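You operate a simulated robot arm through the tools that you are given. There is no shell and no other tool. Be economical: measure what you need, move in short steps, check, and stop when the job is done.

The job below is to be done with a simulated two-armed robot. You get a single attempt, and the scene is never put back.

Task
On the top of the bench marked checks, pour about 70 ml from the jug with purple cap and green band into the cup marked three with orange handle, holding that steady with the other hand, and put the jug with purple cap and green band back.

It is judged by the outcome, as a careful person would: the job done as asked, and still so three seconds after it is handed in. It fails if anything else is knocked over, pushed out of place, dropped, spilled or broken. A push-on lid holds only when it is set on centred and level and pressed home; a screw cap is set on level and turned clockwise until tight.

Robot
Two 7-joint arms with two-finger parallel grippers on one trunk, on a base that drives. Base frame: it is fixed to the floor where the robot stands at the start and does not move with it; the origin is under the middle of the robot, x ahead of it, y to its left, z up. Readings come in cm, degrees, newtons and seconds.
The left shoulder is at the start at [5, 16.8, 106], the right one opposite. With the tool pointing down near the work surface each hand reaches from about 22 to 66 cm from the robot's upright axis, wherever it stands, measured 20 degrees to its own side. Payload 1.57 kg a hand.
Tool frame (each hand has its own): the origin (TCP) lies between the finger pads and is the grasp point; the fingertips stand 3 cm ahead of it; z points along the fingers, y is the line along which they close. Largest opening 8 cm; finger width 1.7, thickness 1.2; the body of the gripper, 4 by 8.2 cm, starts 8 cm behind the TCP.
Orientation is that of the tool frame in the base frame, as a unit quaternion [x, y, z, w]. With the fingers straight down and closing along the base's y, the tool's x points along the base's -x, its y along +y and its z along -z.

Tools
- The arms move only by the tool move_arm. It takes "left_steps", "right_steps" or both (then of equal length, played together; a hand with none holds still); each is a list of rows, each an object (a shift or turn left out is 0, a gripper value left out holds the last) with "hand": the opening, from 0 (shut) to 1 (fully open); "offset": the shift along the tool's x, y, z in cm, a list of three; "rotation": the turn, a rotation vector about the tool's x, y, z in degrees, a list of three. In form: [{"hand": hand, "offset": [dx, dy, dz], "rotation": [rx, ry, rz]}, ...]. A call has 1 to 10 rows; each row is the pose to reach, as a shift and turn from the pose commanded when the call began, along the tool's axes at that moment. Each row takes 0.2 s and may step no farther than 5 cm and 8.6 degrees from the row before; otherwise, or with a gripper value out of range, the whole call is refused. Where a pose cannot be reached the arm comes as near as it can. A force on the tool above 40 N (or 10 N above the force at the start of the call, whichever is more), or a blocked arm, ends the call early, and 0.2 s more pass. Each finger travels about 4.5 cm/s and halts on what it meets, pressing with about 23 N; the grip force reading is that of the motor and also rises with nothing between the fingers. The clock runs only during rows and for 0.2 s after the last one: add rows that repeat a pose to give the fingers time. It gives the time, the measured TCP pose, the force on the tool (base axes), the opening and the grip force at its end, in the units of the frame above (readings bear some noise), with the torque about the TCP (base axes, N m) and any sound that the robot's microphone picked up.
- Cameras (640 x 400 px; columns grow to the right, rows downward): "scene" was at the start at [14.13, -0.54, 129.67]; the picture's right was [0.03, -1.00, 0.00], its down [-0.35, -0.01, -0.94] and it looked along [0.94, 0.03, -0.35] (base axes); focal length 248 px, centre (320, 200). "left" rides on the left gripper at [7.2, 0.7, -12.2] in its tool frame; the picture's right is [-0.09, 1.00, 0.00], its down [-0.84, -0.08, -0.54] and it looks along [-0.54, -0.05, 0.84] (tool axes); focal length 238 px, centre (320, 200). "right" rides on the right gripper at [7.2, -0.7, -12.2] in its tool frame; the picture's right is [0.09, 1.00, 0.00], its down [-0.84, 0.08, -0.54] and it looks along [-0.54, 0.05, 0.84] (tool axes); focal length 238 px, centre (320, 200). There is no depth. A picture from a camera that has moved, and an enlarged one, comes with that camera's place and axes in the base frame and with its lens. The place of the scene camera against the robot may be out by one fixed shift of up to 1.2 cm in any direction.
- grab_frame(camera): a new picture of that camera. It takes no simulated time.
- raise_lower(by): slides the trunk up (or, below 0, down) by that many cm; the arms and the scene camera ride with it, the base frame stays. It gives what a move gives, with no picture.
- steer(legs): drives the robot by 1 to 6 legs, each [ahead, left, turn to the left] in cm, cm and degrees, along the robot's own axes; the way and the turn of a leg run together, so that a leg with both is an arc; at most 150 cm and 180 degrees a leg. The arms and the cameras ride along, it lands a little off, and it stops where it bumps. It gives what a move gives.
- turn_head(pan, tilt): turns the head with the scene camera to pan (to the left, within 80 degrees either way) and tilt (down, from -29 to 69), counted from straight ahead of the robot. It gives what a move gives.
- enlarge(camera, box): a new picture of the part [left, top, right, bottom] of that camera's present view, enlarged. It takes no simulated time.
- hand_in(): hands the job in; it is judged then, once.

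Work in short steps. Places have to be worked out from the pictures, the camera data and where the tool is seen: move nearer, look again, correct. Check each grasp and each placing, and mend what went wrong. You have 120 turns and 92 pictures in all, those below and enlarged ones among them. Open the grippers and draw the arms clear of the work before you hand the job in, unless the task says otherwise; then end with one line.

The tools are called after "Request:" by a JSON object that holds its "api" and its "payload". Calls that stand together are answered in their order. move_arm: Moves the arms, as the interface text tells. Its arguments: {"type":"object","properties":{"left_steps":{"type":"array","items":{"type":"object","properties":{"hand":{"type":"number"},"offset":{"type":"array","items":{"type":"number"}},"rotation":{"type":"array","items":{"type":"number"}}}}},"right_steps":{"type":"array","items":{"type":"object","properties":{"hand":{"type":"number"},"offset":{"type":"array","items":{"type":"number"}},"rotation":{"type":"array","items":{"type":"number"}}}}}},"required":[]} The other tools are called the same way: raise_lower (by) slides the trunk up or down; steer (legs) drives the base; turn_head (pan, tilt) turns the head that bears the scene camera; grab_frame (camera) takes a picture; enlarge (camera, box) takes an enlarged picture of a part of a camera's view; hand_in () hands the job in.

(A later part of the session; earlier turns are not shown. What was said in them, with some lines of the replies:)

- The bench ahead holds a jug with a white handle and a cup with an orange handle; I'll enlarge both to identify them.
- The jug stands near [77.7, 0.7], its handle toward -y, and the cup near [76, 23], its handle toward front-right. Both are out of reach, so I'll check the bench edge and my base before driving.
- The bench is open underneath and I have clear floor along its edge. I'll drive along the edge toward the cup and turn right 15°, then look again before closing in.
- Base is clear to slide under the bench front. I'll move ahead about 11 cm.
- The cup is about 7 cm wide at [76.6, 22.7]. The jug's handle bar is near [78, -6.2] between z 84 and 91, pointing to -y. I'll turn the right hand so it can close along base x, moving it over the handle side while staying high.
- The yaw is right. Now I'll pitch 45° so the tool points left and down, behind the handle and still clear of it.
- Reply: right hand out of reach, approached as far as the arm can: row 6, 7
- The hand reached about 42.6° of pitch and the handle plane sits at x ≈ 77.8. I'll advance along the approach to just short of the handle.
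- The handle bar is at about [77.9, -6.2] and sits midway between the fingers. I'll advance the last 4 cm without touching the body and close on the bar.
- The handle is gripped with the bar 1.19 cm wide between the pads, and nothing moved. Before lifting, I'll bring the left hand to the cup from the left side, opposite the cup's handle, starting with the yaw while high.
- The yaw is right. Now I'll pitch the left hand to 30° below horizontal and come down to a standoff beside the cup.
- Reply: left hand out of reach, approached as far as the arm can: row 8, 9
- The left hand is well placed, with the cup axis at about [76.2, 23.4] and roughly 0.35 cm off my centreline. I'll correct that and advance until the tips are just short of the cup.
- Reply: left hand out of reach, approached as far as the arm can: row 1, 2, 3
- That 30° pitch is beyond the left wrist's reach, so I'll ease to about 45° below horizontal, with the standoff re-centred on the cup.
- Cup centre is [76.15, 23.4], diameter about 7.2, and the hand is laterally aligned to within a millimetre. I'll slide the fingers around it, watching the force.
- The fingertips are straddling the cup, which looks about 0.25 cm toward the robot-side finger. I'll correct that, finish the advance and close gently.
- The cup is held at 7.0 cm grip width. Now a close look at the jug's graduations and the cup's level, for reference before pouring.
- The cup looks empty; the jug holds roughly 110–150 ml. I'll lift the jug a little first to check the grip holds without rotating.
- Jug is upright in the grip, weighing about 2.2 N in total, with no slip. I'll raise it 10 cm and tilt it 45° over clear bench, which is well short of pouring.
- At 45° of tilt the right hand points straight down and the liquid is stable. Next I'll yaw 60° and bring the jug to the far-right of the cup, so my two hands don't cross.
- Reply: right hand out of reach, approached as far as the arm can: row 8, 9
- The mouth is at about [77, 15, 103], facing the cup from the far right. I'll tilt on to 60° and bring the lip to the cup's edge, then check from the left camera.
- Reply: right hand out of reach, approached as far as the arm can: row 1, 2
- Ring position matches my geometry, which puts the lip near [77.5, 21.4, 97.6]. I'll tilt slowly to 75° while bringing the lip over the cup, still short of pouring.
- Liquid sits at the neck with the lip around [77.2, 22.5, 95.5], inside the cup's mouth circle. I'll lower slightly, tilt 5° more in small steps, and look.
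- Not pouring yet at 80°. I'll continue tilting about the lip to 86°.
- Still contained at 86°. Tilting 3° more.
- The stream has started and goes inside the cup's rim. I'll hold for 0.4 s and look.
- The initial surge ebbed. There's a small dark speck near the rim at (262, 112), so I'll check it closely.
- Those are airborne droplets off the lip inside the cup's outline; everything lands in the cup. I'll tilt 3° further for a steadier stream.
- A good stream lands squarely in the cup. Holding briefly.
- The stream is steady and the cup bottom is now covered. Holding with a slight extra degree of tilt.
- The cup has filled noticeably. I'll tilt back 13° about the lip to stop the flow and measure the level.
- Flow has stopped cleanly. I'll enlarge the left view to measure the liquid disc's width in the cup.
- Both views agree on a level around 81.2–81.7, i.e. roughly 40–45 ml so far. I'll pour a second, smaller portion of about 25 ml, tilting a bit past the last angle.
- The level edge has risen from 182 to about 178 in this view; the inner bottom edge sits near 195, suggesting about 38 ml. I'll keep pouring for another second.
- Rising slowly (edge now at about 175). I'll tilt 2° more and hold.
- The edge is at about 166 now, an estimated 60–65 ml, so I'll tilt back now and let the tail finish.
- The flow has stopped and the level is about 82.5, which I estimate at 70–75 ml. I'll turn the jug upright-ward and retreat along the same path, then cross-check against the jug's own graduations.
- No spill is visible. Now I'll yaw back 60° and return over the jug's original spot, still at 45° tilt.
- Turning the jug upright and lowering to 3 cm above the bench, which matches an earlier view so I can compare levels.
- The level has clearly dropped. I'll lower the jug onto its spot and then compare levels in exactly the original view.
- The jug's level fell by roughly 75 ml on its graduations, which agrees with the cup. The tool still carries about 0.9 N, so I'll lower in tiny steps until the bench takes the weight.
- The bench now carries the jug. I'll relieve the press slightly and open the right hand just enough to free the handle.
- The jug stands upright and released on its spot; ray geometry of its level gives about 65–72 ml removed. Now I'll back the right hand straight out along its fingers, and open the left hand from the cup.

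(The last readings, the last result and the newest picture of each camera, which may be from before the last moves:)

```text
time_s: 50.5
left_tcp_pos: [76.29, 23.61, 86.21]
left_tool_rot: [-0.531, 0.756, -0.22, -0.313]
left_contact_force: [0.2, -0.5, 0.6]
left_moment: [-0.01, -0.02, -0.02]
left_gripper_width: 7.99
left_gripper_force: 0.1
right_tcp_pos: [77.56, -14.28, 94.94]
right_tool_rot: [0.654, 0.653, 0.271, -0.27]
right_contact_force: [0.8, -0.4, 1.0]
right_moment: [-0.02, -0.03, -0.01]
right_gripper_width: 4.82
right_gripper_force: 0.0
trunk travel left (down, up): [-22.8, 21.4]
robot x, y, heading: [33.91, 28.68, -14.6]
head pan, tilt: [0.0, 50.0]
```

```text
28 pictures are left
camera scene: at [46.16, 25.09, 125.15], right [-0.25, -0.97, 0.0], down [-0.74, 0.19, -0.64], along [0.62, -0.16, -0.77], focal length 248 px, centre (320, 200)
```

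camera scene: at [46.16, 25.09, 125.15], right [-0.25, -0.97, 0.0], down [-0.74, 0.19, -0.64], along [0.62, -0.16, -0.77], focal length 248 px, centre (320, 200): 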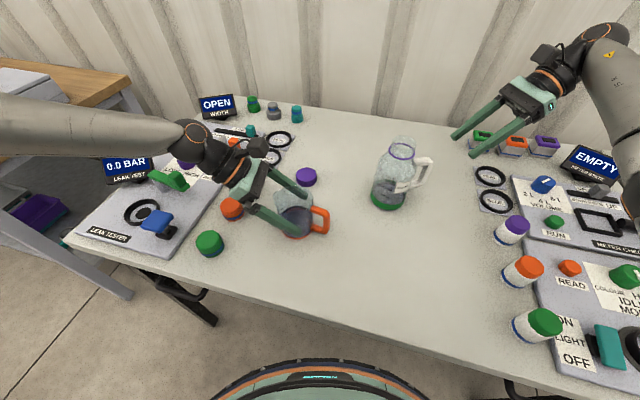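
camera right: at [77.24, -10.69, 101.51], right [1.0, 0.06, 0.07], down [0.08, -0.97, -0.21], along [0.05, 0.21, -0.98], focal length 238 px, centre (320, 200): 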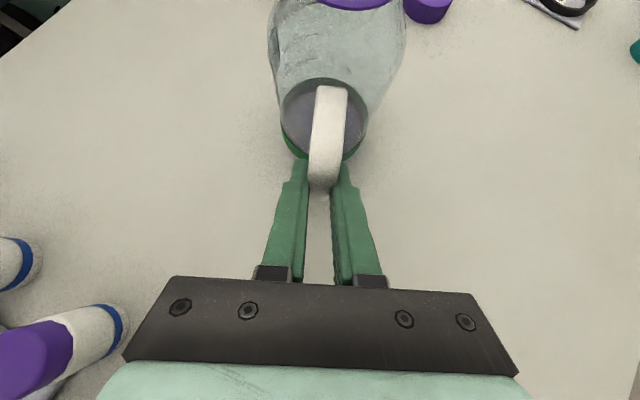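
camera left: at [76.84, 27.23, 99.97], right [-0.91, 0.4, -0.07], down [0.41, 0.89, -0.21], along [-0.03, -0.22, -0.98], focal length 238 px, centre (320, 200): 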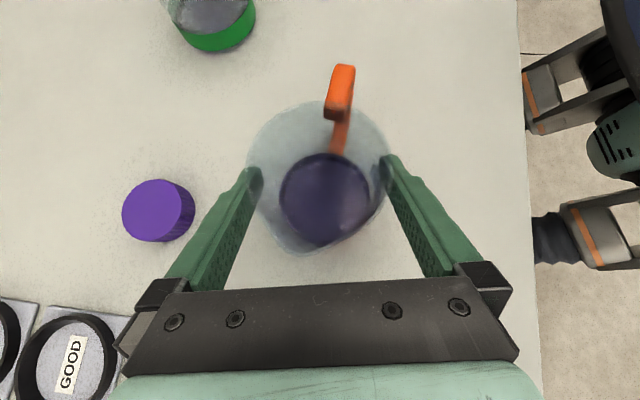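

Both objects stand fine. I'll withdraw the left hand straight back along its fingers.

Request:
{"api": "move_arm", "payload": {"left_steps": [{"offset": [0, 0, -1.5]}, {"offset": [0, 0, -3.5]}, {"offset": [0, 0, -6]}, {"offset": [0, 0, -9]}, {"offset": [0, 0, -12]}]}}

Request:
{"api": "grab_frame", "payload": {"camera": "left"}}

Request:
{"api": "enlarge", "payload": {"camera": "scene", "box": [260, 180, 340, 244]}}

```text
time_s: 51.7
left_tcp_pos: [79.17, 31.59, 94.75]
left_tool_rot: [-0.53, 0.757, -0.22, -0.313]
left_contact_force: [-1.0, 0.2, -0.2]
left_moment: [-0.01, 0.01, 0.01]
left_gripper_width: 7.98
left_gripper_force: 0.0
right_tcp_pos: [77.69, -14.25, 94.88]
right_tool_rot: [0.653, 0.653, 0.271, -0.27]
right_contact_force: [-1.5, -0.3, 0.7]
right_moment: [-0.03, 0.01, 0.0]
right_gripper_width: 4.8
right_gripper_force: 0.0
trunk travel left (down, up): [-22.8, 21.4]
robot x, y, heading: [34.37, 28.74, -14.5]
head pan, tilt: [0.0, 50.0]
```

```text
27 pictures are left
camera left: at [79.73, 35.32, 108.45], right [-0.91, 0.4, -0.07], down [0.41, 0.89, -0.21], along [-0.02, -0.22, -0.98], focal length 238 px, centre (320, 200)
```

left: 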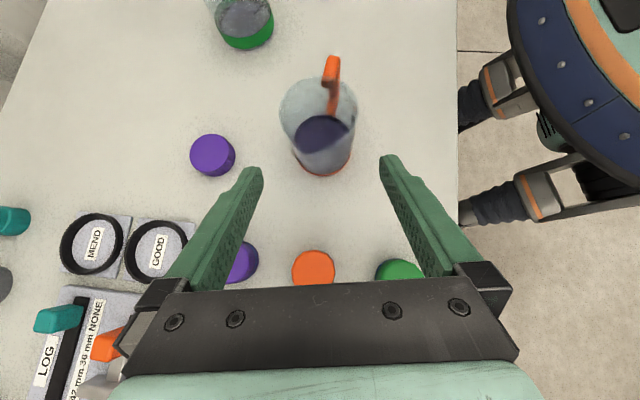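

```text
6.25 times, centred on (300, 212) of scene
camera zoom: at [46.16, 25.1, 125.16], right [-0.25, -0.97, 0.0], down [-0.74, 0.19, -0.64], along [0.62, -0.16, -0.77], focal length 1553 px, centre (445, 125)
```

zoom: 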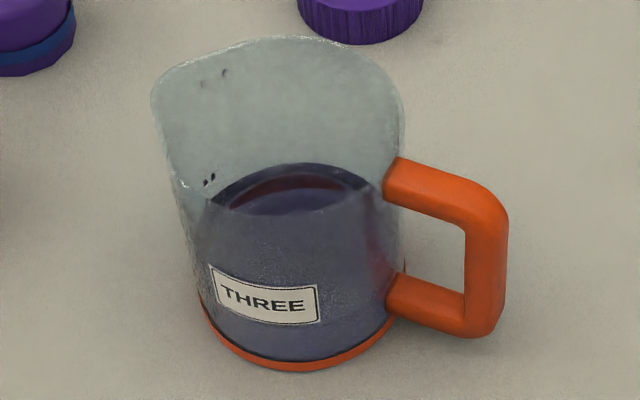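

The cup stands steady with its liquid, nothing else disturbed. I'll raise both hands clear of the work.

Request:
{"api": "move_arm", "payload": {"left_steps": [{"offset": [2.1, 0, -2.1]}, {"offset": [4.2, 0, -4.2]}, {"offset": [6.3, 0, -6.3]}, {"offset": [8.5, 0, -8.5]}], "right_steps": [{"offset": [2.1, 0, -2.1], "hand": 0.8}, {"offset": [4.2, 0, -4.2], "hand": 1}, {"offset": [6.3, 0, -6.3]}, {"offset": [8.5, 0, -8.5]}]}}

Request:
{"api": "grab_frame", "payload": {"camera": "scene"}}

```text
time_s: 52.7
left_tcp_pos: [78.81, 31.28, 106.78]
left_tool_rot: [-0.53, 0.757, -0.22, -0.313]
left_contact_force: [-0.1, 0.4, -0.2]
left_moment: [-0.02, 0.0, 0.0]
left_gripper_width: 7.99
left_gripper_force: 0.1
right_tcp_pos: [77.69, -13.44, 104.72]
right_tool_rot: [0.65, 0.657, 0.269, -0.273]
right_contact_force: [-0.7, 0.9, -0.3]
right_moment: [-0.03, 0.02, 0.02]
right_gripper_width: 8.01
right_gripper_force: 0.1
right hand out of reach, approached as far as the arm can: row 4
trunk travel left (down, up): [-22.8, 21.4]
robot x, y, heading: [34.15, 28.88, -14.6]
head pan, tilt: [0.0, 50.0]
```

```text
25 pictures are left
camera scene: at [46.13, 25.15, 125.16], right [-0.25, -0.97, 0.0], down [-0.74, 0.19, -0.64], along [0.62, -0.16, -0.77], focal length 248 px, centre (320, 200)
```

scene: 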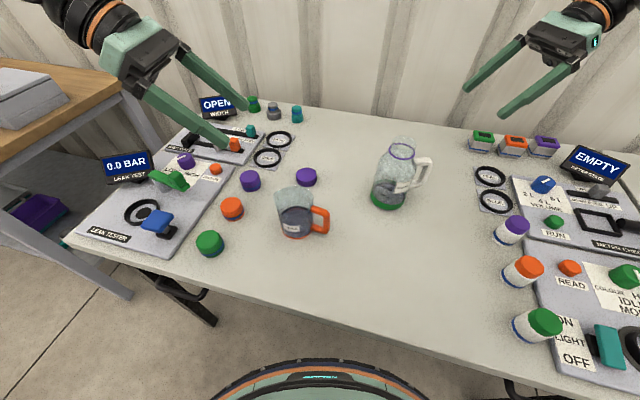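

Everything is in place: the jug is back on its spot, the cup holds about 70 ml, and both hands are open and clear. Handing in.

Request:
{"api": "hand_in", "payload": {}}

```text
The job is handed in.
```

I poured about 70 ml from the purple-cap, green-band jug into cup three while the left hand held the cup. The jug is back on its spot. The amount is read from the liquid levels in the pictures, which gave 65–80 ml. Three tiny marks showed on the bench next to the loose purple cap, and they may be stray drops from the pour.
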